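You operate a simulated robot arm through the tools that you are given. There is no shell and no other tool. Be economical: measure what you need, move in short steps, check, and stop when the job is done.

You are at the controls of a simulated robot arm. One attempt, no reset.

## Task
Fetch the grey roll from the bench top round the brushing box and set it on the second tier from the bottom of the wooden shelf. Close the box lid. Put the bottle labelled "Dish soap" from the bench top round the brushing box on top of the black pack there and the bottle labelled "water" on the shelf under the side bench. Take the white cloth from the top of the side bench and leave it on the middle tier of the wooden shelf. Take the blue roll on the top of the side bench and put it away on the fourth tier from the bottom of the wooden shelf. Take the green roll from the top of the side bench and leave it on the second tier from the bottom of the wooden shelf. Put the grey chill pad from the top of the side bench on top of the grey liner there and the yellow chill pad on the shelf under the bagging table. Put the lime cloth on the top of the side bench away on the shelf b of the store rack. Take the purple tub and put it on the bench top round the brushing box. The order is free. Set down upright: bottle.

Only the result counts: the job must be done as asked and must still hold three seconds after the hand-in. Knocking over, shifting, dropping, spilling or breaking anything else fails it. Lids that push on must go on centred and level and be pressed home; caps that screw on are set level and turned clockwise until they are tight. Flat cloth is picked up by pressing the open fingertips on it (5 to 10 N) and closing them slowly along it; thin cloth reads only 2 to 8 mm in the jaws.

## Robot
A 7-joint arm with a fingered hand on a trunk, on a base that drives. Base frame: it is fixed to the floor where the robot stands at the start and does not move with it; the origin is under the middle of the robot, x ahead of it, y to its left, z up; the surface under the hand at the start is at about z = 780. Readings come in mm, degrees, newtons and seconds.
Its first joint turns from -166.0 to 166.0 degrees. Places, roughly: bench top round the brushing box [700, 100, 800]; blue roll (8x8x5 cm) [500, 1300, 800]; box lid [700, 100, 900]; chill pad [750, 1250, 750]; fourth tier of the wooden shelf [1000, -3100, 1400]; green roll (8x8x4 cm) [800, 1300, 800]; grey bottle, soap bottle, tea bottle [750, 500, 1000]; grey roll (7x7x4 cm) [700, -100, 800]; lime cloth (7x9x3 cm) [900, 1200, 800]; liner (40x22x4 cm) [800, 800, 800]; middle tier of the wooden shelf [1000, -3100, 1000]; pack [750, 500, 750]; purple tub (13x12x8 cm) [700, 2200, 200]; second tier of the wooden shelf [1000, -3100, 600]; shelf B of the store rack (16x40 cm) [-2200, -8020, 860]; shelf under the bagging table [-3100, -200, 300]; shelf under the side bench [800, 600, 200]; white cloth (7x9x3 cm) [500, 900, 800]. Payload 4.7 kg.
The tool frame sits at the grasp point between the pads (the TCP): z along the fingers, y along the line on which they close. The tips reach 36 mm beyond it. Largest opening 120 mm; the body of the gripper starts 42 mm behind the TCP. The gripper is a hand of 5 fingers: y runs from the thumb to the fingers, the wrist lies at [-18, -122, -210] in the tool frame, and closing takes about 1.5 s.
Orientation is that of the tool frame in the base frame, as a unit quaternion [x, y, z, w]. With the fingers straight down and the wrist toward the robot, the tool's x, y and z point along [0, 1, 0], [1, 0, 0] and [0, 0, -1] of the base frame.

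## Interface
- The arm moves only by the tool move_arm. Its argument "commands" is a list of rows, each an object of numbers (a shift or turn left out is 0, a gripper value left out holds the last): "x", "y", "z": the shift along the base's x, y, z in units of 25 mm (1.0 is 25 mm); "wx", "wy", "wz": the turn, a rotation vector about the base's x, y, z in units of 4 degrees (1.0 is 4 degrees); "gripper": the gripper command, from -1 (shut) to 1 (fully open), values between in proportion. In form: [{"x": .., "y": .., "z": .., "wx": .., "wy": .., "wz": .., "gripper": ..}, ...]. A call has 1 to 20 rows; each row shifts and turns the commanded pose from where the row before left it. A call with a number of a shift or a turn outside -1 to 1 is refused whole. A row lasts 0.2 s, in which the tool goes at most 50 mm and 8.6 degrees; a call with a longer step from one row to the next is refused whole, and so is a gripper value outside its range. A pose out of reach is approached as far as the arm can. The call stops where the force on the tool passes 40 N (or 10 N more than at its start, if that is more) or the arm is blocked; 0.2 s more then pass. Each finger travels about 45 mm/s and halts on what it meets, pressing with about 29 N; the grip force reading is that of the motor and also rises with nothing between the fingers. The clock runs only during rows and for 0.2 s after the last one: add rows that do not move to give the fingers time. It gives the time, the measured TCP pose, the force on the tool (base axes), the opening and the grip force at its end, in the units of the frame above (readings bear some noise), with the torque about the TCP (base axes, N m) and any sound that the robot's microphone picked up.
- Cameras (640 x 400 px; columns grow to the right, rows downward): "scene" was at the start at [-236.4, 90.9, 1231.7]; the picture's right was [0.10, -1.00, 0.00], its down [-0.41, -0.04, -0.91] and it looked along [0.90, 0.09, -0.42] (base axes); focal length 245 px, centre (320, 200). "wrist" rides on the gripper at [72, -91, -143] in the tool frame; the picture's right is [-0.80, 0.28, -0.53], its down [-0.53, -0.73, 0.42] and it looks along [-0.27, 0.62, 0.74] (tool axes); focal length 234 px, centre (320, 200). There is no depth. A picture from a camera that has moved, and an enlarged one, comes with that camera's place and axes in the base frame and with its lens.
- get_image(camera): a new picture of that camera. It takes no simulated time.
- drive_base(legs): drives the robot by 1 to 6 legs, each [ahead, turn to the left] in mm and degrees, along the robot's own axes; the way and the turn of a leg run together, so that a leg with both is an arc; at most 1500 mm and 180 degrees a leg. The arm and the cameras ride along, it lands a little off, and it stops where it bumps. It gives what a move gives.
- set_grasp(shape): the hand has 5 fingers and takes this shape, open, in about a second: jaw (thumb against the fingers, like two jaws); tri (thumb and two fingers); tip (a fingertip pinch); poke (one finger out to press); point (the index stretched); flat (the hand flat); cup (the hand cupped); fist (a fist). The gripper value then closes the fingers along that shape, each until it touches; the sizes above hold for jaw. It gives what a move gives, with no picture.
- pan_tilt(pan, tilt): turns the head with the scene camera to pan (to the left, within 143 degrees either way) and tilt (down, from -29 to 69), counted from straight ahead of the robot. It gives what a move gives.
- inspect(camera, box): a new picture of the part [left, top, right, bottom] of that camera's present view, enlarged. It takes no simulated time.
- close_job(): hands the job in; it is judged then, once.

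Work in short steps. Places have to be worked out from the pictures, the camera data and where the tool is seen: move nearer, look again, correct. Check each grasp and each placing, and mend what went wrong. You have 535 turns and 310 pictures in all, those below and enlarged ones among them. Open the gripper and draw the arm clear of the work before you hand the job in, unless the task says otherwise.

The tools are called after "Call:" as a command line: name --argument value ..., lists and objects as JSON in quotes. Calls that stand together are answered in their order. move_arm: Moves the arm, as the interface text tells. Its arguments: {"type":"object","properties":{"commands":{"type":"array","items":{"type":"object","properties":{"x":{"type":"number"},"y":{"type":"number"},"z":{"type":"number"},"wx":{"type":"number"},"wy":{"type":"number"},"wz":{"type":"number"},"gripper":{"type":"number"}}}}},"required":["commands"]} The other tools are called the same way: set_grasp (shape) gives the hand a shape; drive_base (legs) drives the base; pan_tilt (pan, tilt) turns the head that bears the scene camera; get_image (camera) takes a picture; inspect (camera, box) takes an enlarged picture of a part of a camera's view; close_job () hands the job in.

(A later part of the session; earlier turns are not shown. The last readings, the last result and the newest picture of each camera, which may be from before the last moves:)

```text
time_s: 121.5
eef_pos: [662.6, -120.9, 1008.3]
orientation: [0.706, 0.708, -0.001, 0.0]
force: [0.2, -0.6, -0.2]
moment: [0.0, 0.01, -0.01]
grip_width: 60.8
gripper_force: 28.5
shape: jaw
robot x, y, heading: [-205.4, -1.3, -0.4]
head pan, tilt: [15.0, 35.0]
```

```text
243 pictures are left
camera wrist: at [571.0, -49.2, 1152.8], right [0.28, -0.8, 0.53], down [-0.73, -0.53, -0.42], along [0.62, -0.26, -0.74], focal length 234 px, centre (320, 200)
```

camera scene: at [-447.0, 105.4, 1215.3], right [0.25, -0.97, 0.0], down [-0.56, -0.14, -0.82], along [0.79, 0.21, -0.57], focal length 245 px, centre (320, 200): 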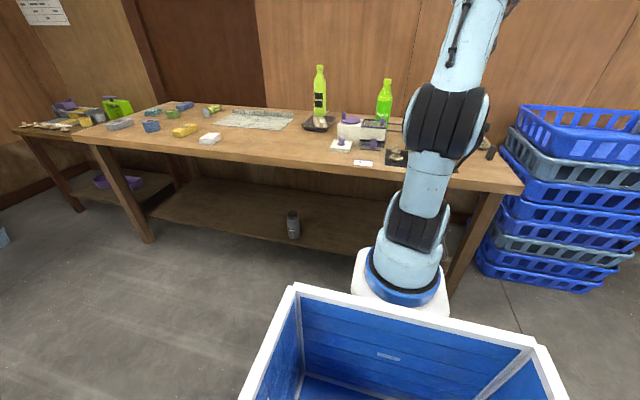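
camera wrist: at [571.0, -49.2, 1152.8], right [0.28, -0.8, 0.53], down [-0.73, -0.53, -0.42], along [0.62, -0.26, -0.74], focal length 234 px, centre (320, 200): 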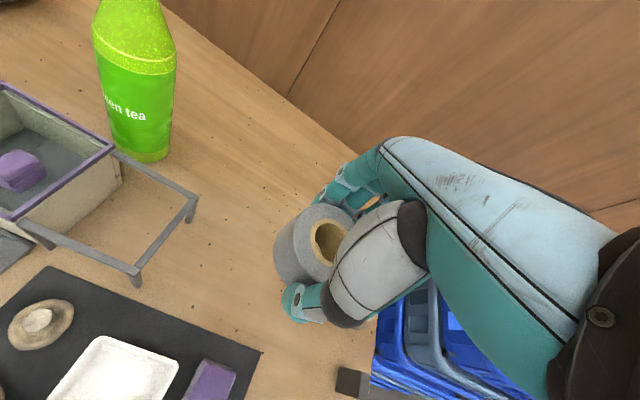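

Roll is held. I retract the arm, back away, and drive to the wooden shelf.

Call:
move_arm --commands '[{"x": -1, "y": 0.4}, {"x": -1, "y": 0.4}, {"x": -1, "y": 0.4}, {"x": -1, "y": 0.4}, {"x": -1, "y": 0.4}, {"x": -1, "y": 0.4}, {"x": -1, "y": 0.4}, {"x": -1, "y": 0.4}, {"x": -1, "y": 0.4}, {"x": -1, "y": 0.4}, {}]'

Call:
drive_base --legs '[[-400, 0], [0, -90]]'

Call:
drive_base --legs '[[1500, 0], [1100, 0]]'

Call:
pan_tilt --pan 50 --tilt 20

Call:
get_image --camera "scene"

```text
time_s: 124.0
eef_pos: [412.6, -20.2, 1008.0]
orientation: [0.706, 0.708, -0.001, 0.0]
force: [0.2, -0.5, -1.6]
moment: [0.01, -0.01, 0.02]
grip_width: 60.4
gripper_force: 28.9
shape: jaw
robot x, y, heading: [-202.6, -0.4, -0.2]
head pan, tilt: [15.0, 35.0]
```

```text
time_s: 130.3
eef_pos: [-646.3, -610.8, 1008.3]
orientation: [1.0, -0.015, 0.0, 0.0]
force: [0.2, 0.5, -0.5]
moment: [0.01, 0.02, 0.02]
grip_width: 60.2
gripper_force: 29.0
shape: jaw
robot x, y, heading: [-600.5, 6.8, -92.3]
head pan, tilt: [15.0, 35.0]
```

```text
time_s: 143.0
eef_pos: [-706.9, -3202.2, 1008.2]
orientation: [1.0, -0.006, -0.001, 0.0]
force: [0.3, -0.7, -0.7]
moment: [0.03, 0.0, -0.01]
grip_width: 60.3
gripper_force: 29.0
shape: jaw
robot x, y, heading: [-672.6, -2583.0, -91.5]
head pan, tilt: [15.0, 35.0]
```

```text
time_s: 144.0
eef_pos: [-707.7, -3202.4, 1008.5]
orientation: [1.0, -0.007, 0.0, 0.0]
force: [0.8, 0.2, 0.2]
moment: [0.0, -0.04, 0.0]
grip_width: 60.1
gripper_force: 29.0
shape: jaw
robot x, y, heading: [-673.7, -2586.2, -91.2]
head pan, tilt: [50.0, 20.0]
```

```text
242 pictures are left
camera scene: at [-514.7, -2320.2, 1239.1], right [-0.66, -0.75, 0.0], down [-0.26, 0.23, -0.94], along [0.71, -0.62, -0.34], focal length 245 px, centre (320, 200)
```

scene: 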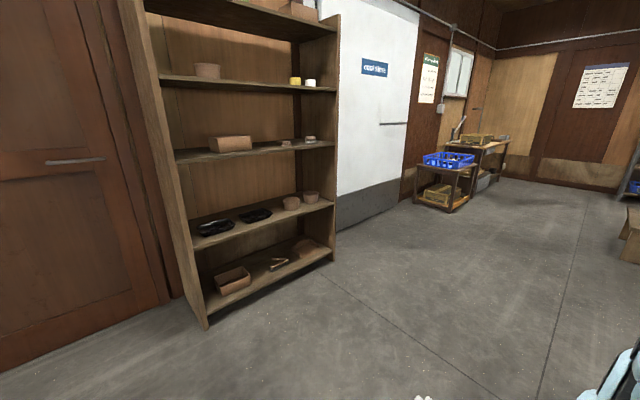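

The shelf front plane is at about x 800, tier 2 top near z ≈ 555, with free space around y −3190. I drive level with it and face it.

Call:
drive_base --legs '[[610, 0], [0, 90.5]]'

Call:
pan_tilt --pan 0 --tilt 20

Call:
get_image --camera "scene"

```text
time_s: 151.3
eef_pos: [-68.8, -3220.9, 1008.4]
orientation: [0.705, 0.709, -0.001, 0.0]
force: [0.0, 0.3, -0.6]
moment: [0.02, 0.02, 0.0]
grip_width: 59.8
gripper_force: 30.0
shape: jaw
robot x, y, heading: [-684.0, -3195.3, -0.3]
head pan, tilt: [50.0, 20.0]
```

```text
time_s: 152.4
eef_pos: [-67.9, -3220.9, 1008.8]
orientation: [0.705, 0.709, -0.002, 0.0]
force: [0.4, 0.0, -0.8]
moment: [-0.03, -0.02, -0.01]
grip_width: 60.0
gripper_force: 28.8
shape: jaw
robot x, y, heading: [-681.6, -3198.9, -0.1]
head pan, tilt: [0.0, 20.0]
```

```text
241 pictures are left
camera scene: at [-920.3, -3118.1, 1239.2], right [0.0, -1.0, 0.0], down [-0.34, 0.0, -0.94], along [0.94, 0.0, -0.34], focal length 245 px, centre (320, 200)
```

scene: 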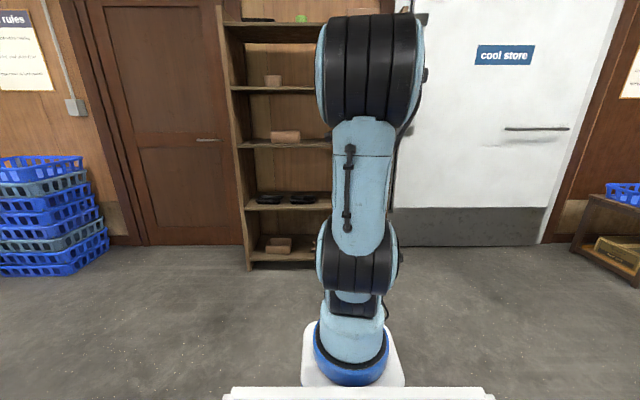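

The arm blocks the front view, so I'll rely on the wrist camera. I drive forward 630 mm and lower the hand in front of tier 2.

Call:
drive_base --legs '[[630, 0]]'

Call:
move_arm --commands '[{"z": -1, "y": 0.5}, {"z": -1, "y": 0.5}, {"z": -1}, {"z": -1}, {"z": -1}, {"z": -1}, {"z": -1}, {"z": -1}, {"z": -1}, {"z": -1}, {"z": -1}, {"z": -1}, {}]'

Call:
get_image --camera "wrist"

Call:
get_image --camera "scene"

```text
time_s: 156.0
eef_pos: [570.9, -3230.1, 1008.5]
orientation: [0.708, 0.706, 0.0, 0.001]
force: [0.6, 1.0, -0.2]
moment: [0.02, 0.02, -0.03]
grip_width: 59.7
gripper_force: 28.7
shape: jaw
robot x, y, heading: [-44.7, -3200.0, -0.7]
head pan, tilt: [0.0, 20.0]
```

```text
time_s: 158.8
eef_pos: [572.8, -3203.5, 709.0]
orientation: [0.708, 0.706, -0.001, 0.001]
force: [1.1, 0.2, -1.2]
moment: [0.01, -0.01, -0.02]
grip_width: 59.5
gripper_force: 29.6
shape: jaw
robot x, y, heading: [-42.0, -3205.7, -0.8]
head pan, tilt: [0.0, 20.0]
```

```text
240 pictures are left
camera wrist: at [481.2, -3131.0, 852.3], right [0.28, -0.8, 0.53], down [-0.73, -0.53, -0.42], along [0.62, -0.27, -0.74], focal length 234 px, centre (320, 200)
```

wrist: 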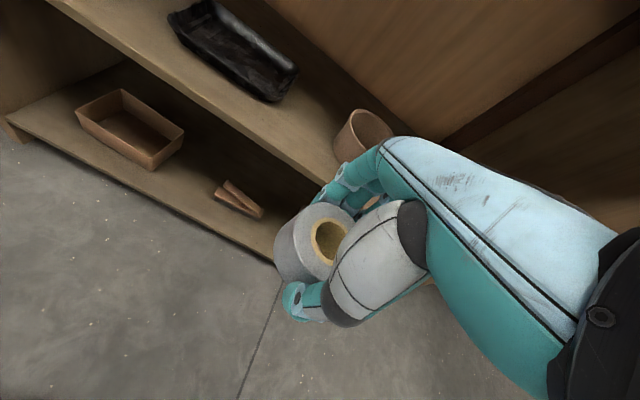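

```text
239 pictures are left
camera scene: at [-280.1, -3121.9, 1239.2], right [-0.01, -1.0, 0.0], down [-0.34, 0.0, -0.94], along [0.94, -0.01, -0.34], focal length 245 px, centre (320, 200)
```

scene: 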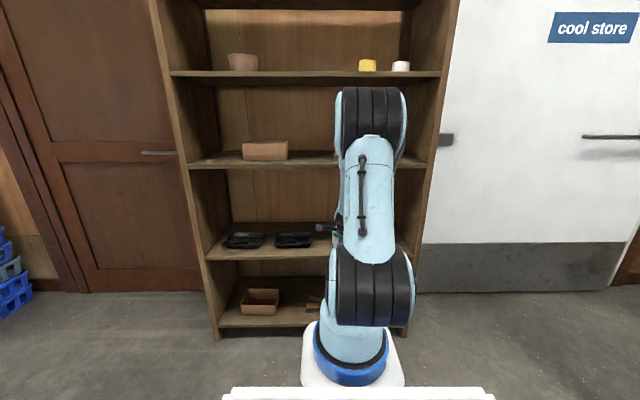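

Tier 2 has a gap between the right tray end (y≈−3090) and the tub (y≈−3215). I'll put the grey roll deep in that gap; moving in partway at safe height and looking.

Call:
move_arm --commands '[{"y": 1, "z": -0.4}, {"y": 1, "z": -0.4}, {"y": 0.5}, {"x": 1}, {"x": 1}, {"x": 1}, {"x": 1}, {"x": 1}, {"x": 1}, {"x": 1}, {"x": 1}, {"x": 1}, {}]'

Call:
get_image --camera "wrist"

Call:
get_image --camera "scene"

```text
time_s: 161.6
eef_pos: [796.8, -3142.8, 687.6]
orientation: [0.708, 0.706, 0.0, 0.0]
force: [0.2, 0.6, -0.5]
moment: [0.0, -0.01, 0.02]
grip_width: 60.0
gripper_force: 28.9
shape: jaw
robot x, y, heading: [-47.1, -3202.8, -0.6]
head pan, tilt: [0.0, 20.0]
```

```text
238 pictures are left
camera wrist: at [705.8, -3069.5, 832.7], right [0.28, -0.8, 0.53], down [-0.73, -0.53, -0.42], along [0.62, -0.27, -0.74], focal length 234 px, centre (320, 200)
```

wrist: 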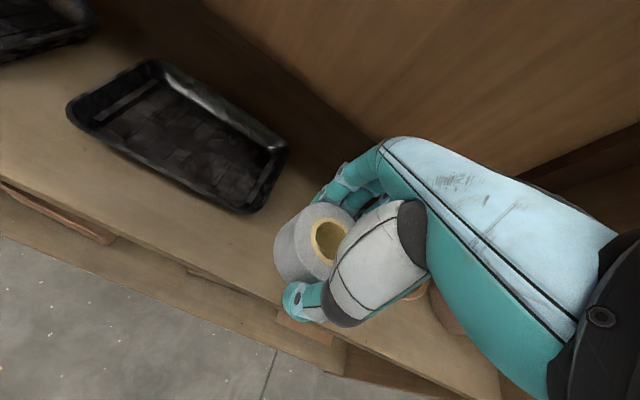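

```text
237 pictures are left
camera scene: at [-280.1, -3121.9, 1239.2], right [-0.01, -1.0, 0.0], down [-0.34, 0.0, -0.94], along [0.94, -0.01, -0.34], focal length 245 px, centre (320, 200)
```

scene: 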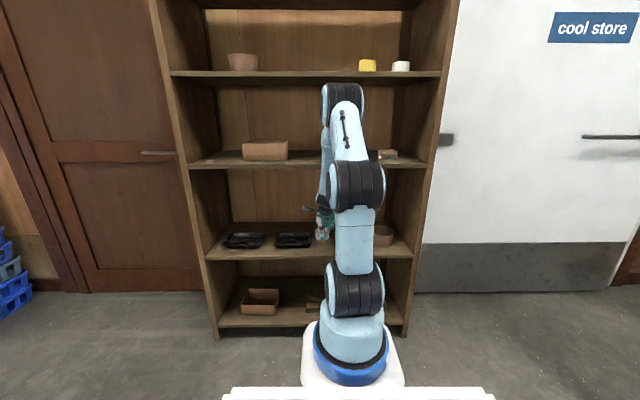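

The gap runs y −3080 to about −3240. I continue to x ≈ 940 and check.

Call:
move_arm --commands '[{"x": 1, "y": -0.3}, {"x": 1}, {"x": 1}, {"x": 1}, {"x": 1}, {"x": 0.7}, {}]'

Call:
get_image --camera "wrist"

Call:
inspect --camera "scene" --box '[180, 60, 460, 260]'

```text
time_s: 163.4
eef_pos: [915.7, -3176.2, 673.7]
orientation: [0.711, 0.703, -0.001, -0.017]
force: [0.2, -9.3, -3.5]
moment: [0.65, -0.02, 0.03]
grip_width: 59.6
gripper_force: 28.8
shape: jaw
robot x, y, heading: [-61.2, -3201.3, 2.3]
head pan, tilt: [0.0, 20.0]
stopped in row 7: the arm was blocked; the commanded pose is now the measured one
```

```text
236 pictures are left
camera wrist: at [829.2, -3105.7, 821.5], right [0.28, -0.82, 0.5], down [-0.75, -0.52, -0.42], along [0.6, -0.25, -0.76], focal length 234 px, centre (320, 200)
```

wrist: 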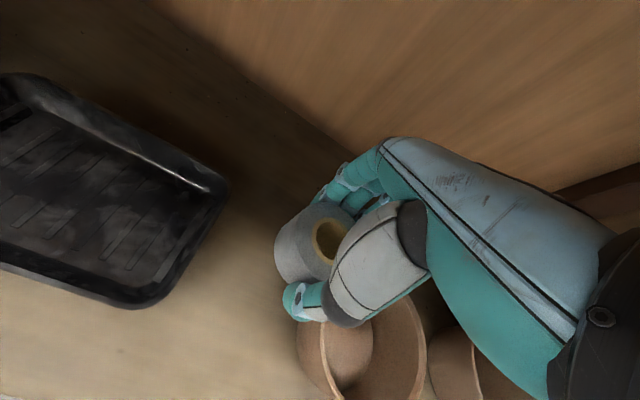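

```text
2.00 times, centred on (320, 160) of scene
camera zoom: at [-295.3, -3145.1, 1241.1], right [0.04, -1.0, -0.01], down [-0.34, 0.0, -0.94], along [0.94, 0.04, -0.34], focal length 491 px, centre (320, 280)
```

zoom: 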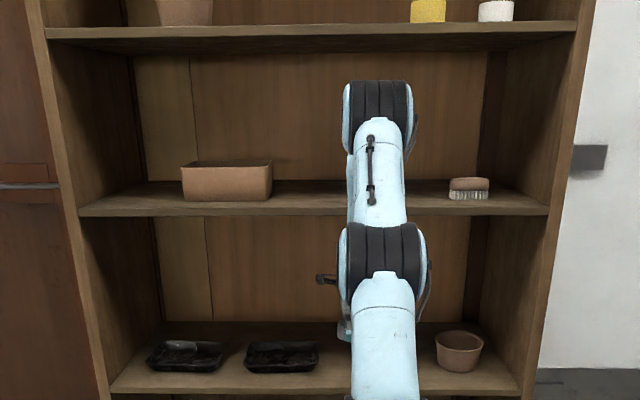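

The forearm met the board above and the base got nudged; I must not go that deep with a vertical hand. I pull straight back out.

Call:
move_arm --commands '[{"x": -0.5}, {"x": -1}, {"x": -1}, {"x": -1}, {"x": -1}, {"x": -1}, {"x": -1}, {}]'

Call:
get_image --camera "scene"

Call:
get_image --camera "wrist"

```text
time_s: 165.2
eef_pos: [752.2, -3140.3, 674.3]
orientation: [0.702, 0.712, -0.006, -0.01]
force: [0.4, -0.2, 0.1]
moment: [0.01, -0.01, -0.02]
grip_width: 59.7
gripper_force: 29.4
shape: jaw
robot x, y, heading: [-60.4, -3207.5, 2.3]
head pan, tilt: [0.0, 20.0]
```

```text
234 pictures are left
camera scene: at [-296.6, -3133.3, 1239.2], right [0.04, -1.0, 0.0], down [-0.34, -0.01, -0.94], along [0.94, 0.04, -0.34], focal length 245 px, centre (320, 200)
```

scene: 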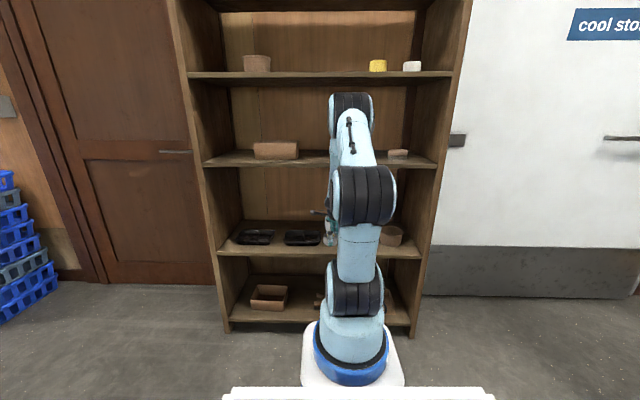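

```text
233 pictures are left
camera wrist: at [664.2, -3070.3, 821.5], right [0.3, -0.8, 0.52], down [-0.73, -0.54, -0.41], along [0.61, -0.25, -0.75], focal length 234 px, centre (320, 200)
```

wrist: 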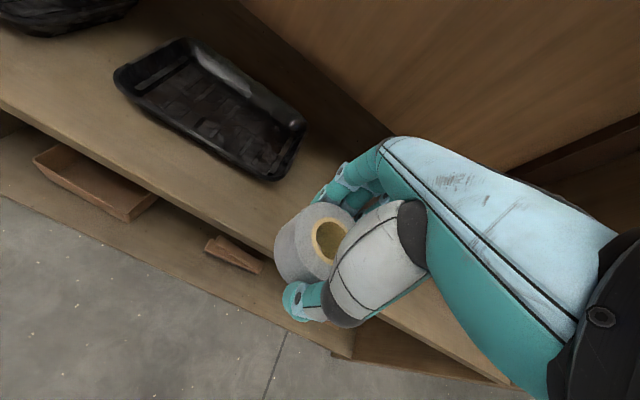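

Nothing on the shelf moved. I back the base 150 mm (so the forearm slants more), re-square, and straighten the tool.

Call:
drive_base --legs '[[-150, -2.3]]'

Call:
move_arm --commands '[{"x": 1, "wy": -0.32}, {"x": 1, "wz": 0.3}, {"x": 1}, {"x": 1}, {"x": 1}, {"x": 1}, {"x": 1}, {}]'

Call:
get_image --camera "scene"

```text
time_s: 166.6
eef_pos: [603.5, -3177.5, 675.8]
orientation: [0.715, 0.699, -0.007, -0.009]
force: [0.5, -0.1, -1.1]
moment: [0.02, -0.01, 0.03]
grip_width: 59.4
gripper_force: 29.2
shape: jaw
robot x, y, heading: [-210.4, -3207.8, -0.4]
head pan, tilt: [0.0, 20.0]
```

```text
time_s: 168.4
eef_pos: [778.1, -3177.6, 675.0]
orientation: [0.708, 0.706, 0.002, -0.002]
force: [0.0, 0.0, -0.7]
moment: [0.0, 0.0, -0.01]
grip_width: 59.3
gripper_force: 28.9
shape: jaw
robot x, y, heading: [-213.6, -3204.1, -0.1]
head pan, tilt: [0.0, 20.0]
```

```text
232 pictures are left
camera scene: at [-445.6, -3126.8, 1239.2], right [0.0, -1.0, 0.0], down [-0.34, 0.0, -0.94], along [0.94, 0.0, -0.34], focal length 245 px, centre (320, 200)
```

scene: 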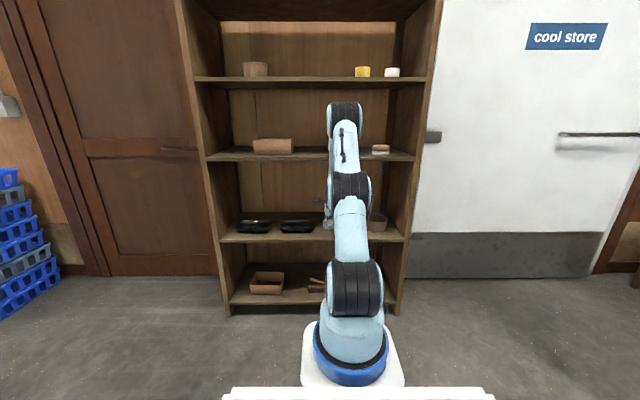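

I shift to y −3138 and extend to x ≈ 850 at this height.

Call:
move_arm --commands '[{"y": 0.8}, {"y": 0.8}, {"x": 0.7}, {"x": 0.7}, {"x": 0.7}, {"x": 0.7}, {}]'

Call:
get_image --camera "wrist"

```text
time_s: 170.0
eef_pos: [847.8, -3136.0, 675.5]
orientation: [0.708, 0.706, 0.002, -0.001]
force: [0.0, 0.0, -1.3]
moment: [0.01, 0.0, -0.01]
grip_width: 59.3
gripper_force: 28.6
shape: jaw
robot x, y, heading: [-212.0, -3202.1, -0.2]
head pan, tilt: [0.0, 20.0]
```

```text
231 pictures are left
camera wrist: at [757.3, -3064.4, 819.4], right [0.28, -0.81, 0.52], down [-0.73, -0.53, -0.43], along [0.62, -0.26, -0.74], focal length 234 px, centre (320, 200)
```

wrist: 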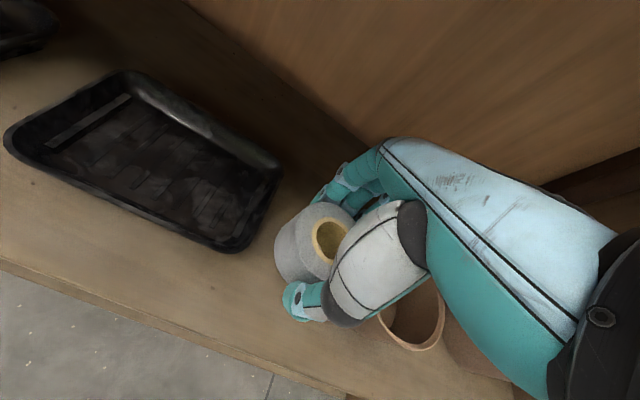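

Clear so far. With the base farther back I try a bit deeper in small steps.

Call:
move_arm --commands '[{"x": 0.5}, {"x": 0.5}, {"x": 0.5}, {"x": 0.5}, {}]'

Call:
inspect --camera "scene" --box '[180, 60, 460, 260]'

```text
time_s: 171.2
eef_pos: [887.3, -3137.6, 665.4]
orientation: [0.709, 0.705, 0.001, 0.001]
force: [0.5, -0.6, -0.6]
moment: [0.01, -0.01, 0.01]
grip_width: 59.4
gripper_force: 29.3
shape: jaw
out of reach, approached as far as the arm can: row 3, 4
robot x, y, heading: [-212.8, -3209.6, 0.2]
head pan, tilt: [0.0, 20.0]
```

```text
2.00 times, centred on (320, 160) of scene
camera zoom: at [-445.5, -3126.7, 1239.2], right [0.0, -1.0, 0.0], down [-0.34, 0.0, -0.94], along [0.94, 0.0, -0.34], focal length 491 px, centre (320, 280)
```

zoom: 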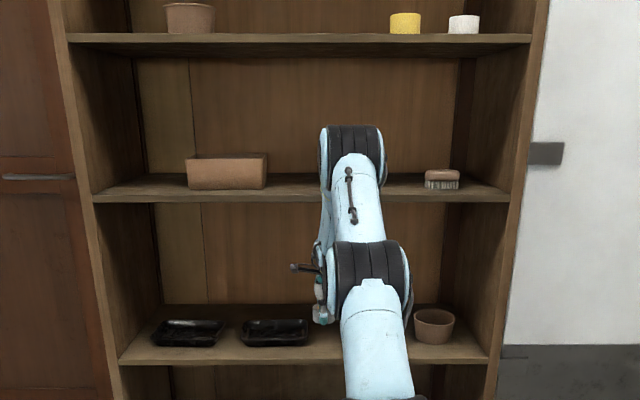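

No contact, just at reach limit. I drive the base 45 mm forward to bring the roll to x ≈ 930.

Call:
drive_base --legs '[[45, 0]]'

Call:
get_image --camera "wrist"

```text
time_s: 172.1
eef_pos: [932.0, -3137.2, 665.3]
orientation: [0.709, 0.706, 0.001, 0.001]
force: [-0.1, 0.0, -0.6]
moment: [0.01, -0.01, 0.0]
grip_width: 59.3
gripper_force: 28.4
shape: jaw
robot x, y, heading: [-163.6, -3205.2, -0.2]
head pan, tilt: [0.0, 20.0]
```

```text
229 pictures are left
camera wrist: at [841.1, -3064.3, 809.8], right [0.27, -0.81, 0.53], down [-0.73, -0.53, -0.43], along [0.62, -0.27, -0.74], focal length 234 px, centre (320, 200)
```

wrist: 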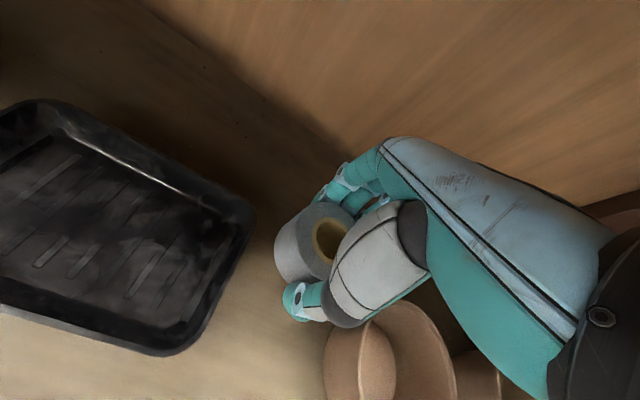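

The deep position is free on all sides. I lower in stages to feel the tier.

Call:
move_arm --commands '[{"y": 0.2, "z": -0.5}, {"z": -0.5}, {"z": -0.5}, {"z": -0.3}, {}]'

Call:
get_image --camera "wrist"

```text
time_s: 173.3
eef_pos: [934.5, -3133.7, 622.7]
orientation: [0.709, 0.705, 0.0, 0.001]
force: [-0.1, -0.1, -0.4]
moment: [0.0, -0.01, 0.01]
grip_width: 59.6
gripper_force: 28.5
shape: jaw
robot x, y, heading: [-162.0, -3204.0, -0.3]
head pan, tilt: [0.0, 20.0]
```

```text
228 pictures are left
camera wrist: at [842.3, -3059.0, 765.3], right [0.27, -0.81, 0.53], down [-0.73, -0.53, -0.43], along [0.62, -0.27, -0.74], focal length 234 px, centre (320, 200)
```

wrist: 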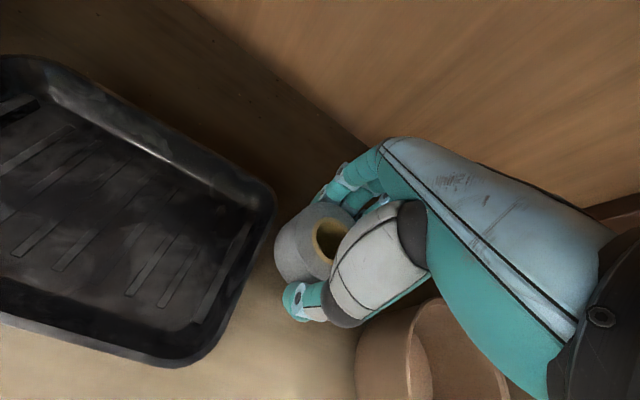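

Call:
move_arm --commands '[{"z": -0.2}, {"z": -0.15}, {}]'

Call:
move_arm --commands '[{"z": -0.15}, {}]'

Call:
move_arm --commands '[{"z": -0.12}, {}]'

```text
time_s: 174.1
eef_pos: [932.1, -3132.6, 610.7]
orientation: [0.709, 0.705, 0.001, 0.001]
force: [-1.0, -0.1, -0.5]
moment: [-0.01, 0.02, 0.03]
grip_width: 59.4
gripper_force: 29.5
shape: jaw
robot x, y, heading: [-161.8, -3204.2, -0.2]
head pan, tilt: [0.0, 20.0]
```

```text
time_s: 174.7
eef_pos: [931.1, -3131.3, 608.2]
orientation: [0.709, 0.705, 0.001, 0.001]
force: [-0.7, -0.4, -0.6]
moment: [0.01, 0.0, -0.04]
grip_width: 59.5
gripper_force: 28.8
shape: jaw
robot x, y, heading: [-166.9, -3205.3, 0.1]
head pan, tilt: [0.0, 20.0]
```

```text
time_s: 175.3
eef_pos: [932.5, -3133.5, 605.1]
orientation: [0.709, 0.705, 0.001, 0.0]
force: [-0.2, -0.1, -0.6]
moment: [0.01, 0.01, -0.03]
grip_width: 59.4
gripper_force: 28.8
shape: jaw
robot x, y, heading: [-167.9, -3205.6, -0.1]
head pan, tilt: [0.0, 20.0]
```

Call:
move_arm --commands '[{"z": -0.15}, {}]'

Call:
move_arm --commands '[{"z": -0.15}, {}]'

Call:
move_arm --commands '[{"z": -0.15}, {}]'

```text
time_s: 175.9
eef_pos: [932.4, -3132.4, 601.9]
orientation: [0.709, 0.705, 0.001, 0.0]
force: [-0.2, -0.7, -0.8]
moment: [0.01, -0.01, -0.03]
grip_width: 59.5
gripper_force: 28.9
shape: jaw
robot x, y, heading: [-167.3, -3205.8, -0.1]
head pan, tilt: [0.0, 20.0]
```

```text
time_s: 176.5
eef_pos: [932.7, -3132.2, 600.1]
orientation: [0.709, 0.705, 0.002, 0.001]
force: [-3.3, -0.3, 13.7]
moment: [-0.01, -0.02, -0.03]
grip_width: 59.8
gripper_force: 28.7
shape: jaw
robot x, y, heading: [-166.7, -3207.3, -0.2]
head pan, tilt: [0.0, 20.0]
```

```text
time_s: 177.1
eef_pos: [933.1, -3132.5, 598.5]
orientation: [0.709, 0.706, 0.003, 0.003]
force: [-4.9, -1.2, 36.0]
moment: [-0.06, 0.26, -0.03]
grip_width: 60.7
gripper_force: 28.8
shape: jaw
robot x, y, heading: [-161.2, -3205.6, -0.1]
head pan, tilt: [0.0, 20.0]
```

Contact at TCP ≈600 (tier 2 ≈ 558). I relieve and open a little, then lift out and inspect.

Call:
move_arm --commands '[{"z": 0.18}, {"gripper": 0.05}, {"gripper": 0.2}, {"gripper": 0.4}, {"gripper": 0.4}, {}, {"z": 0.5}, {"z": 1}, {"z": 1}, {}]'

Call:
get_image --camera "wrist"

```text
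time_s: 179.3
eef_pos: [932.5, -3133.0, 661.0]
orientation: [0.709, 0.705, 0.0, 0.001]
force: [-0.2, 0.3, -0.1]
moment: [-0.01, 0.01, -0.01]
grip_width: 83.6
gripper_force: 0.1
shape: jaw
robot x, y, heading: [-170.5, -3205.9, 0.2]
head pan, tilt: [0.0, 20.0]
```

```text
227 pictures are left
camera wrist: at [841.2, -3059.9, 805.6], right [0.27, -0.81, 0.53], down [-0.73, -0.53, -0.43], along [0.62, -0.27, -0.74], focal length 234 px, centre (320, 200)
```

wrist: 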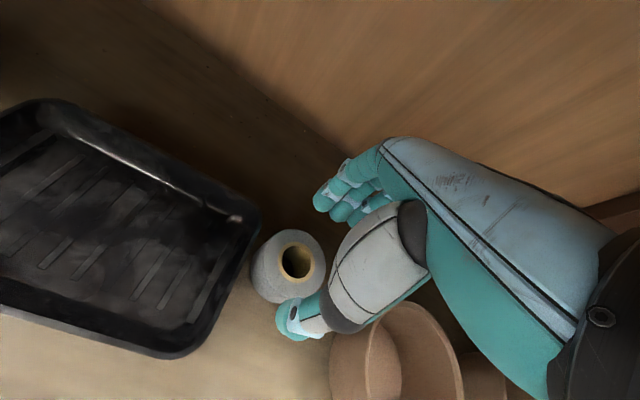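

Grey roll sits flat on tier 2. I rise a bit more and drive back out.

Call:
move_arm --commands '[{"z": 0.8, "y": 0.2, "gripper": 0}, {}, {}]'

Call:
drive_base --legs '[[-500, 0]]'

Call:
get_image --camera "scene"

```text
time_s: 180.1
eef_pos: [932.8, -3126.8, 681.8]
orientation: [0.709, 0.705, 0.0, 0.001]
force: [-0.2, -0.7, 0.2]
moment: [0.01, -0.01, -0.01]
grip_width: 60.4
gripper_force: 0.0
shape: jaw
robot x, y, heading: [-167.3, -3204.9, -0.3]
head pan, tilt: [0.0, 20.0]
```

```text
time_s: 183.0
eef_pos: [430.9, -3127.0, 681.7]
orientation: [0.709, 0.705, 0.0, 0.001]
force: [0.9, 0.3, 0.0]
moment: [-0.01, 0.04, 0.03]
grip_width: 60.6
gripper_force: 0.1
shape: jaw
robot x, y, heading: [-667.5, -3205.6, -0.2]
head pan, tilt: [0.0, 20.0]
```

```text
226 pictures are left
camera scene: at [-901.6, -3125.9, 1239.2], right [0.0, -1.0, 0.0], down [-0.34, 0.0, -0.94], along [0.94, 0.0, -0.34], focal length 245 px, centre (320, 200)
```

scene: 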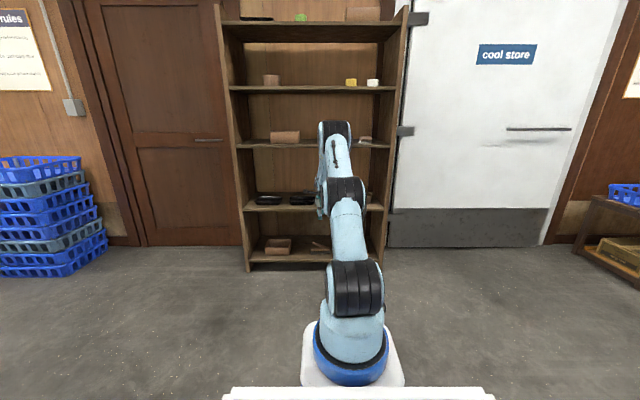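

Back clear. I raise the arm and return to the bench's left part.

Call:
move_arm --commands '[{"z": 1, "x": -0.5}, {"z": 1, "x": -0.5}, {"z": 1, "x": -0.5}, {"z": 1, "x": -0.5}, {"z": 1, "x": -0.5}, {"z": 1, "x": -0.5}, {"z": 1, "x": -0.5}, {"z": 1, "x": -0.5}, {"z": 1, "x": -0.5}, {"z": 1, "x": -0.5}, {"z": 1, "x": -0.5}, {"z": 1, "x": -0.5}, {"z": 1, "x": -0.5}, {"z": 1, "x": -0.5}, {"z": 1, "x": -0.5}, {"x": -0.5}]'

Call:
drive_base --legs '[[0, 88], [1500, 0], [1300, 0]]'

```text
time_s: 186.4
eef_pos: [165.5, -3121.3, 907.0]
orientation: [0.709, 0.705, 0.0, 0.001]
force: [0.9, 0.3, 0.6]
moment: [0.01, -0.01, 0.04]
grip_width: 60.3
gripper_force: 0.1
shape: jaw
out of reach, approached as far as the arm can: row 2, 3, 4, 5, 6, 7, 8, 9, 10, 11, 12, 13, 14, 15
robot x, y, heading: [-667.0, -3208.6, -0.0]
head pan, tilt: [0.0, 20.0]
```

```text
time_s: 203.8
eef_pos: [-663.2, 441.4, 906.1]
orientation: [0.012, 1.0, 0.001, 0.001]
force: [1.4, 0.7, 0.1]
moment: [0.0, -0.02, 0.01]
grip_width: 60.5
gripper_force: 0.1
shape: jaw
robot x, y, heading: [-589.5, -385.9, 89.1]
head pan, tilt: [0.0, 20.0]
```

Call:
drive_base --legs '[[1370, 0], [0, -88], [400, 0]]'

Call:
pan_tilt --pan 20 --tilt 30

Call:
get_image --camera "scene"

```text
time_s: 216.7
eef_pos: [669.9, 1083.0, 906.1]
orientation: [0.709, 0.705, 0.0, 0.002]
force: [0.4, 0.1, -0.1]
moment: [0.0, 0.02, 0.0]
grip_width: 60.3
gripper_force: 0.1
shape: jaw
robot x, y, heading: [-163.4, 998.0, -0.2]
head pan, tilt: [0.0, 20.0]
```

```text
time_s: 217.5
eef_pos: [670.2, 1083.4, 906.8]
orientation: [0.709, 0.705, 0.0, 0.002]
force: [-0.2, -0.2, 0.0]
moment: [0.0, 0.01, -0.01]
grip_width: 60.3
gripper_force: 0.0
shape: jaw
robot x, y, heading: [-164.2, 999.9, 0.0]
head pan, tilt: [20.0, 30.0]
```

```text
225 pictures are left
camera scene: at [-404.2, 1108.1, 1223.1], right [0.34, -0.94, 0.0], down [-0.47, -0.17, -0.87], along [0.81, 0.3, -0.5], focal length 245 px, centre (320, 200)
```

scene: 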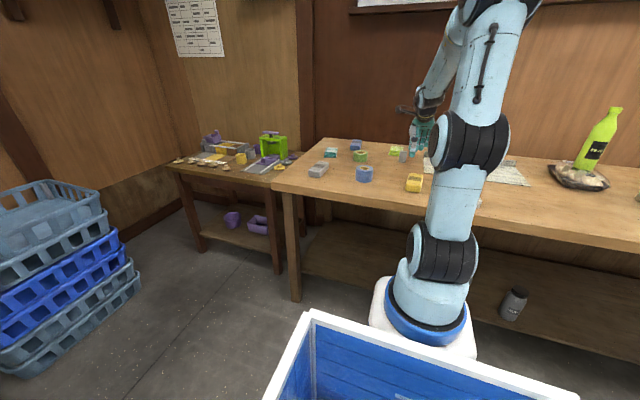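

I'm in place. I enlarge the left part of the bench.

Call:
inspect --camera "scene" --box '[290, 120, 450, 220]'

Call:
get_image --camera "wrist"

```text
4.00 times, centred on (370, 170) of scene
camera zoom: at [-404.2, 1108.1, 1223.1], right [0.34, -0.94, 0.0], down [-0.47, -0.17, -0.87], along [0.81, 0.3, -0.5], focal length 982 px, centre (120, 320)
```

zoom: 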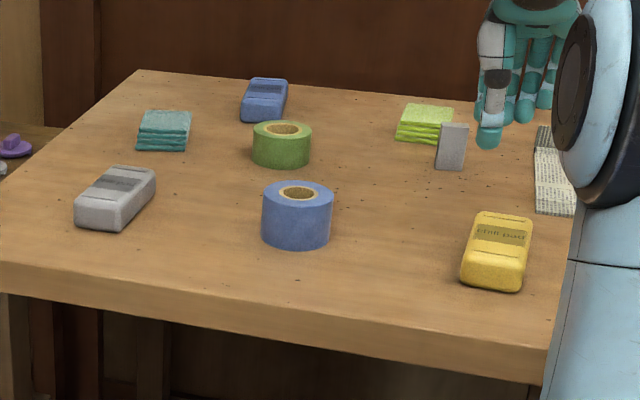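

```text
223 pictures are left
camera wrist: at [579.3, 1156.4, 1050.2], right [0.27, -0.8, 0.53], down [-0.73, -0.53, -0.43], along [0.62, -0.27, -0.74], focal length 234 px, centre (320, 200)
```

wrist: 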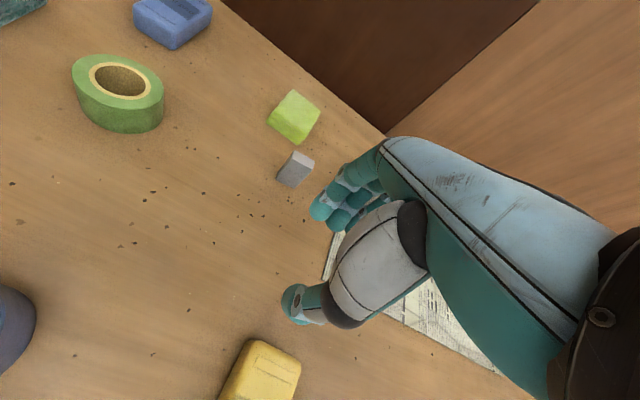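

The grey pad lies along x at about (548, 1462), ~65 mm wide in y. I move over it while yawing the hand 90°.

Call:
move_arm --commands '[{"z": 1}, {"z": 1}, {"x": -0.25, "y": 0.8, "wz": 1}, {"x": -0.25, "y": 0.8, "wz": 1}, {"x": -0.25, "y": 0.8, "wz": 1}, {"x": -0.25, "y": 0.8, "wz": 1}, {"x": -0.25, "y": 0.8, "wz": 1}, {"x": -0.25, "y": 0.8, "wz": 1}, {"x": -0.25, "y": 0.8, "wz": 1}, {"x": -0.25, "y": 0.8, "wz": 1}, {"x": -0.25, "y": 0.8, "wz": 1}, {"x": -0.25, "y": 0.8, "wz": 1}, {"x": -0.25, "y": 0.8, "wz": 1}, {"x": -0.25, "y": 0.8, "wz": 1}, {"x": -0.25, "y": 0.8, "wz": 1}, {"x": -0.25, "y": 0.8, "wz": 1}, {"x": -0.25, "y": 0.8, "wz": 1}, {"x": -0.25, "y": 0.8, "wz": 1}, {"x": -0.25, "y": 0.8, "wz": 1}, {"x": -0.25, "y": 0.8, "wz": 1}]'

Call:
move_arm --commands '[{"y": 0.5, "wz": 1, "gripper": 0.7}, {"y": 0.3, "wz": 1}, {"wz": 1}, {"wz": 1}, {"wz": 0.5}, {}]'

Call:
get_image --camera "wrist"

Call:
get_image --camera "scene"

```text
time_s: 219.2
eef_pos: [661.7, 1130.1, 818.6]
orientation: [0.631, 0.774, 0.037, 0.027]
force: [1.7, -2.2, 13.3]
moment: [-0.13, 0.45, 0.05]
grip_width: 58.7
gripper_force: 0.0
shape: jaw
out of reach, approached as far as the arm can: row 1, 2, 3, 4, 5, 6, 7, 8
robot x, y, heading: [-160.1, 996.6, -0.0]
head pan, tilt: [20.0, 30.0]
stopped in row 8: the force on the tool passed its limit at 509 N (the readings are from after the stop); the commanded pose is now the measured one
```

```text
time_s: 220.4
eef_pos: [663.5, 1143.7, 820.9]
orientation: [0.502, 0.864, 0.04, 0.021]
force: [-0.9, 0.6, 0.1]
moment: [-0.01, 0.01, -0.01]
grip_width: 101.7
gripper_force: 0.1
shape: jaw
out of reach, approached as far as the arm can: row 1, 2
robot x, y, heading: [-163.1, 998.7, -0.1]
head pan, tilt: [20.0, 30.0]
stopped in row 6: the force on the tool passed its limit at 41 N (the readings are from after the stop); the commanded pose is now the measured one
```

```text
222 pictures are left
camera wrist: at [538.1, 1155.4, 956.8], right [0.6, -0.59, 0.54], down [-0.34, -0.8, -0.49], along [0.72, 0.11, -0.68], focal length 234 px, centre (320, 200)
```

wrist: 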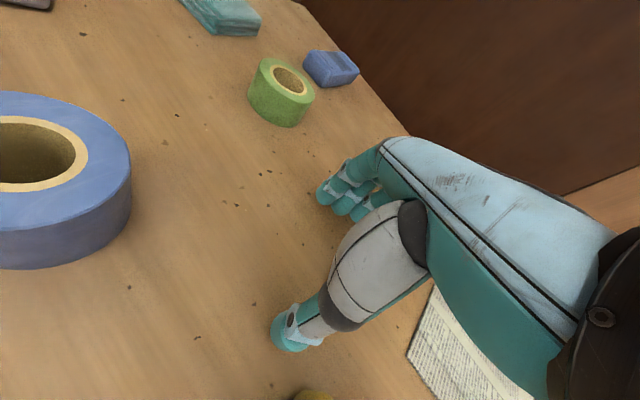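

```text
221 pictures are left
camera scene: at [-404.1, 1108.0, 1223.1], right [0.34, -0.94, 0.0], down [-0.47, -0.17, -0.87], along [0.81, 0.3, -0.5], focal length 245 px, centre (320, 200)
```

scene: 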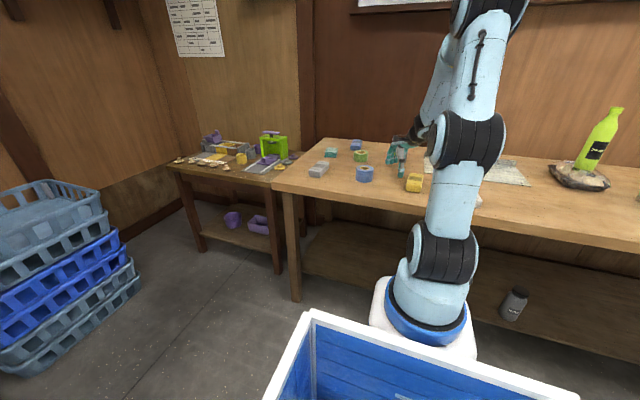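

The arm seems caught at a joint limit and sagged onto the bare bench top; nothing was hit. I test small moves up to get free of it.

Call:
move_arm --commands '[{"z": 0.5}, {"z": 0.5}, {"z": 0.5}, {"z": 0.5}, {}]'

```text
time_s: 221.7
eef_pos: [663.5, 1144.9, 871.7]
orientation: [0.502, 0.864, 0.04, 0.02]
force: [-0.8, -0.4, -0.6]
moment: [0.01, -0.01, 0.03]
grip_width: 101.9
gripper_force: 0.1
shape: jaw
robot x, y, heading: [-158.9, 998.7, 0.1]
head pan, tilt: [20.0, 30.0]
```

Call:
move_arm --commands '[{"z": 1}, {"z": 1}, {"z": 1}, {"z": 1}, {}]'

Call:
get_image --camera "wrist"

```text
time_s: 222.8
eef_pos: [663.5, 1143.6, 971.7]
orientation: [0.503, 0.863, 0.04, 0.02]
force: [0.0, 0.7, -0.4]
moment: [0.01, 0.01, -0.01]
grip_width: 101.7
gripper_force: 0.0
shape: jaw
robot x, y, heading: [-161.5, 995.1, -0.1]
head pan, tilt: [20.0, 30.0]
```

```text
220 pictures are left
camera wrist: at [537.8, 1154.6, 1106.9], right [0.6, -0.59, 0.54], down [-0.34, -0.8, -0.49], along [0.72, 0.11, -0.68], focal length 234 px, centre (320, 200)
```

wrist: 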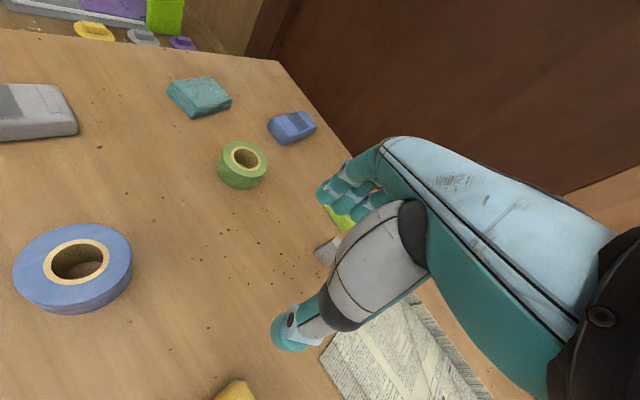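

Free again. I remove the small tilt, then yaw the remaining 60° while moving over the grey pad.

Call:
move_arm --commands '[{"wx": -0.35, "wy": 0.5}, {"wx": -0.35, "wy": 0.57}, {"x": -0.3, "y": 0.85, "wz": 1}, {"x": -0.3, "y": 0.85, "wz": 1}, {"x": -0.3, "y": 0.85, "wz": 1}, {"x": -0.3, "y": 0.85, "wz": 1}, {"x": -0.3, "y": 0.85, "wz": 1}, {"x": -0.3, "y": 0.85, "wz": 1}, {}]'

```text
time_s: 224.8
eef_pos: [618.1, 1271.2, 970.9]
orientation: [0.311, 0.95, 0.0, 0.0]
force: [-0.7, 0.5, 0.3]
moment: [0.0, 0.01, -0.01]
grip_width: 101.7
gripper_force: 0.0
shape: jaw
robot x, y, heading: [-158.5, 995.2, 0.2]
head pan, tilt: [20.0, 30.0]
```

Call:
move_arm --commands '[{"x": -0.3, "y": 0.85, "wz": 1}, {"x": -0.3, "y": 0.85, "wz": 1}, {"x": -0.3, "y": 0.85, "wz": 1}, {"x": -0.3, "y": 0.85, "wz": 1}, {"x": -0.3, "y": 0.85, "wz": 1}, {"x": -0.3, "y": 0.85, "wz": 1}, {"x": -0.3, "y": 0.85, "wz": 1}, {"x": -0.3, "y": 0.85, "wz": 1}, {"x": -0.3, "y": 0.85, "wz": 1}, {}]'

Call:
get_image --camera "wrist"

```text
time_s: 227.1
eef_pos: [550.9, 1462.9, 971.0]
orientation: [0.003, 1.0, 0.0, 0.001]
force: [0.8, -0.5, 0.3]
moment: [0.03, 0.0, 0.03]
grip_width: 101.7
gripper_force: 0.1
shape: jaw
robot x, y, heading: [-164.1, 998.1, -0.0]
head pan, tilt: [20.0, 30.0]
```

```text
219 pictures are left
camera wrist: at [478.6, 1372.4, 1114.1], right [0.8, 0.27, 0.53], down [0.53, -0.74, -0.42], along [0.27, 0.62, -0.74], focal length 234 px, centre (320, 200)
```

wrist: 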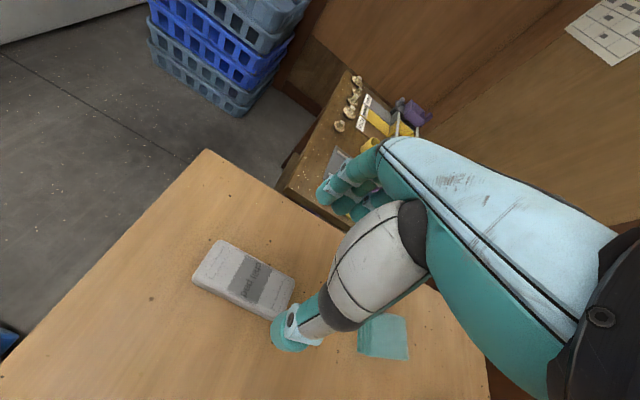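

Pad centre about (541, 1456), 114 × 51 mm. I descend on it.

Call:
move_arm --commands '[{"x": -0.4, "y": -0.28, "z": -0.5, "gripper": 0.4}, {"z": -1}, {"z": -1}, {"z": -1}, {"z": -1}, {"z": -0.9}, {}]'

Call:
get_image --camera "wrist"

```text
time_s: 228.7
eef_pos: [541.7, 1455.1, 835.0]
orientation: [0.003, 1.0, -0.001, 0.0]
force: [-0.3, 0.6, -0.2]
moment: [-0.02, 0.0, 0.02]
grip_width: 84.1
gripper_force: 0.0
shape: jaw
robot x, y, heading: [-158.7, 996.9, -0.3]
head pan, tilt: [20.0, 30.0]
```

```text
218 pictures are left
camera wrist: at [468.0, 1364.1, 979.3], right [0.81, 0.27, 0.53], down [0.53, -0.74, -0.42], along [0.27, 0.62, -0.74], focal length 234 px, centre (320, 200)
```

wrist: 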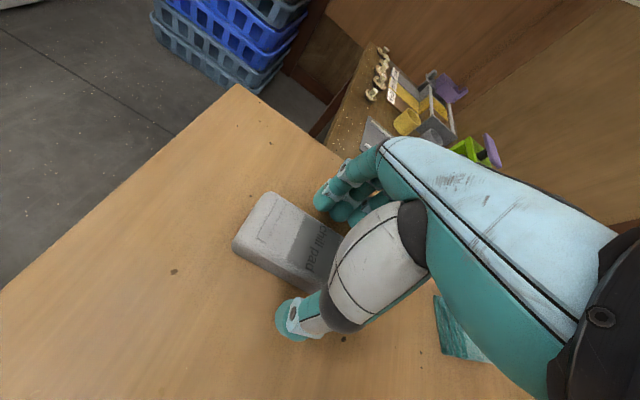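

Aligned. Down 13 mm and close.

Call:
move_arm --commands '[{"z": -0.3}, {"z": -0.2}, {}, {"gripper": 0.1}, {"gripper": -1}, {}, {}, {}, {}]'

Call:
move_arm --commands '[{"z": 0.5}, {"z": 1}, {"z": 1}, {"z": 1}, {"z": 1}, {}]'

Call:
get_image --camera "wrist"

```text
time_s: 230.7
eef_pos: [540.6, 1454.8, 823.8]
orientation: [0.002, 1.0, 0.0, -0.001]
force: [0.1, -0.6, 0.8]
moment: [-0.02, 0.02, 0.03]
grip_width: 50.5
gripper_force: 29.1
shape: jaw
robot x, y, heading: [-160.7, 997.2, -0.2]
head pan, tilt: [20.0, 30.0]
```

```text
time_s: 232.1
eef_pos: [540.9, 1452.3, 936.5]
orientation: [0.003, 1.0, 0.0, 0.0]
force: [-0.3, -0.3, -1.9]
moment: [-0.01, 0.02, 0.02]
grip_width: 50.3
gripper_force: 29.0
shape: jaw
robot x, y, heading: [-161.6, 999.2, 0.0]
head pan, tilt: [20.0, 30.0]
```

```text
217 pictures are left
camera wrist: at [468.6, 1363.0, 1081.1], right [0.81, 0.27, 0.53], down [0.53, -0.74, -0.42], along [0.27, 0.62, -0.74], focal length 234 px, centre (320, 200)
```

wrist: 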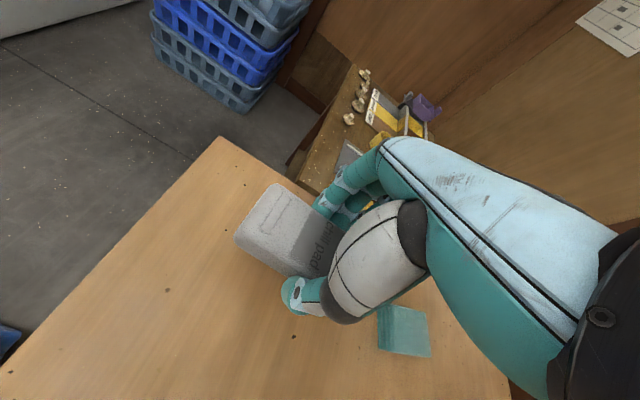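

Pad held. I carry it over toward the liner at height, checking midway.

Call:
move_arm --commands '[{"x": 0.43, "y": -0.96, "z": 0.3}, {"x": 0.43, "y": -0.96, "z": 0.3}, {"x": 0.43, "y": -0.96}, {"x": 0.43, "y": -0.96}, {"x": 0.43, "y": -0.96}, {"x": 0.43, "y": -0.96}, {"x": 0.43, "y": -0.96}, {"x": 0.43, "y": -0.96}, {"x": 0.43, "y": -0.96}, {"x": 0.43, "y": -0.96}, {"x": 0.43, "y": -0.96}, {}]'

Call:
move_arm --commands '[{"x": 0.43, "y": -0.96}, {"x": 0.43, "y": -0.96}, {"x": 0.43, "y": -0.96}, {"x": 0.43, "y": -0.96}, {"x": 0.43, "y": -0.96}, {"x": 0.43, "y": -0.96}, {}]'

Call:
get_image --camera "wrist"

```text
time_s: 234.7
eef_pos: [659.6, 1189.8, 949.7]
orientation: [0.002, 1.0, 0.0, 0.0]
force: [-0.4, 0.3, -0.8]
moment: [0.0, 0.0, -0.04]
grip_width: 50.1
gripper_force: 28.4
shape: jaw
robot x, y, heading: [-158.4, 997.4, -0.1]
head pan, tilt: [20.0, 30.0]
```

```text
time_s: 236.2
eef_pos: [724.2, 1047.6, 950.4]
orientation: [0.002, 1.0, -0.001, 0.0]
force: [0.2, -0.7, -2.0]
moment: [0.01, 0.02, 0.0]
grip_width: 50.2
gripper_force: 29.1
shape: jaw
robot x, y, heading: [-161.4, 997.5, -0.3]
head pan, tilt: [20.0, 30.0]
```

```text
216 pictures are left
camera wrist: at [651.1, 956.7, 1095.1], right [0.81, 0.27, 0.53], down [0.53, -0.74, -0.42], along [0.27, 0.62, -0.74], focal length 234 px, centre (320, 200)
```

wrist: 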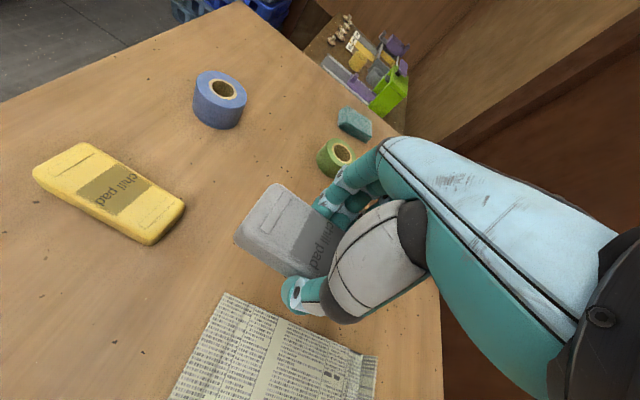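

Liner runs from y≈1020 rightwards, x≈695–930. I move over its flat part at (775, 850).

Call:
move_arm --commands '[{"x": 0.25, "y": -0.98}, {"x": 0.25, "y": -0.98}, {"x": 0.25, "y": -0.98}, {"x": 0.25, "y": -0.98}, {"x": 0.25, "y": -0.98}, {"x": 0.25, "y": -0.98}, {"x": 0.25, "y": -0.98}, {"x": 0.25, "y": -0.98}, {}, {"z": -1}, {"z": -1}, {"z": -1}, {}]'

Call:
get_image --camera "wrist"

Call:
pan_tilt --pan -10 --tilt 30

Call:
get_image --camera "scene"

```text
time_s: 239.1
eef_pos: [774.8, 852.1, 876.1]
orientation: [0.003, 1.0, 0.0, 0.0]
force: [-0.4, -0.6, -2.5]
moment: [-0.01, 0.01, 0.0]
grip_width: 49.9
gripper_force: 28.6
shape: jaw
robot x, y, heading: [-158.2, 997.5, 0.0]
head pan, tilt: [20.0, 30.0]
```

```text
215 pictures are left
camera wrist: at [702.0, 760.9, 1020.6], right [0.81, 0.27, 0.53], down [0.53, -0.74, -0.42], along [0.27, 0.62, -0.74], focal length 234 px, centre (320, 200)
```

wrist: 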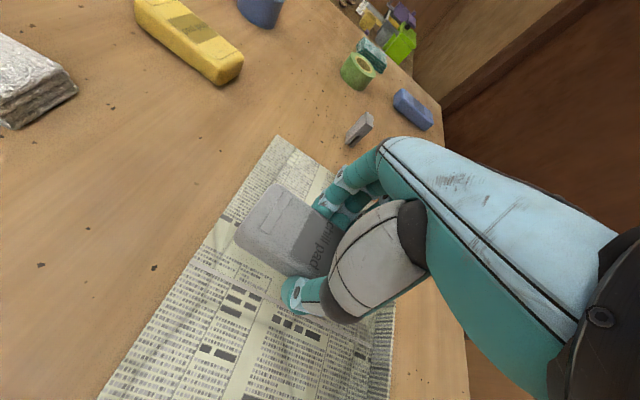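

```text
time_s: 240.0
eef_pos: [774.0, 852.1, 877.3]
orientation: [0.002, 1.0, 0.0, 0.001]
force: [-0.4, -0.4, -2.1]
moment: [0.01, -0.04, 0.0]
grip_width: 50.3
gripper_force: 29.2
shape: jaw
robot x, y, heading: [-162.0, 996.0, 0.0]
head pan, tilt: [-10.0, 30.0]
```

```text
214 pictures are left
camera scene: at [-399.9, 1061.4, 1223.1], right [-0.17, -0.98, 0.0], down [-0.49, 0.09, -0.87], along [0.85, -0.15, -0.5], focal length 245 px, centre (320, 200)
```

scene: 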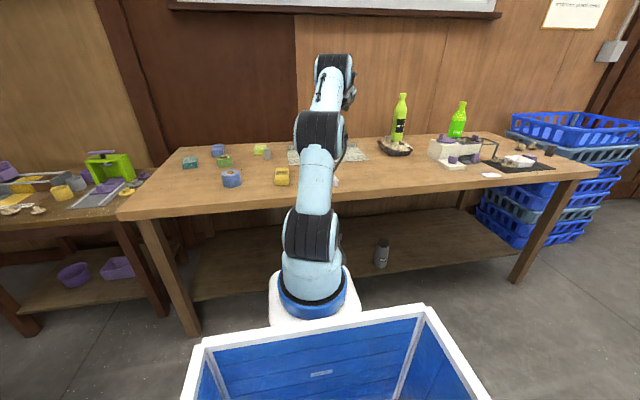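

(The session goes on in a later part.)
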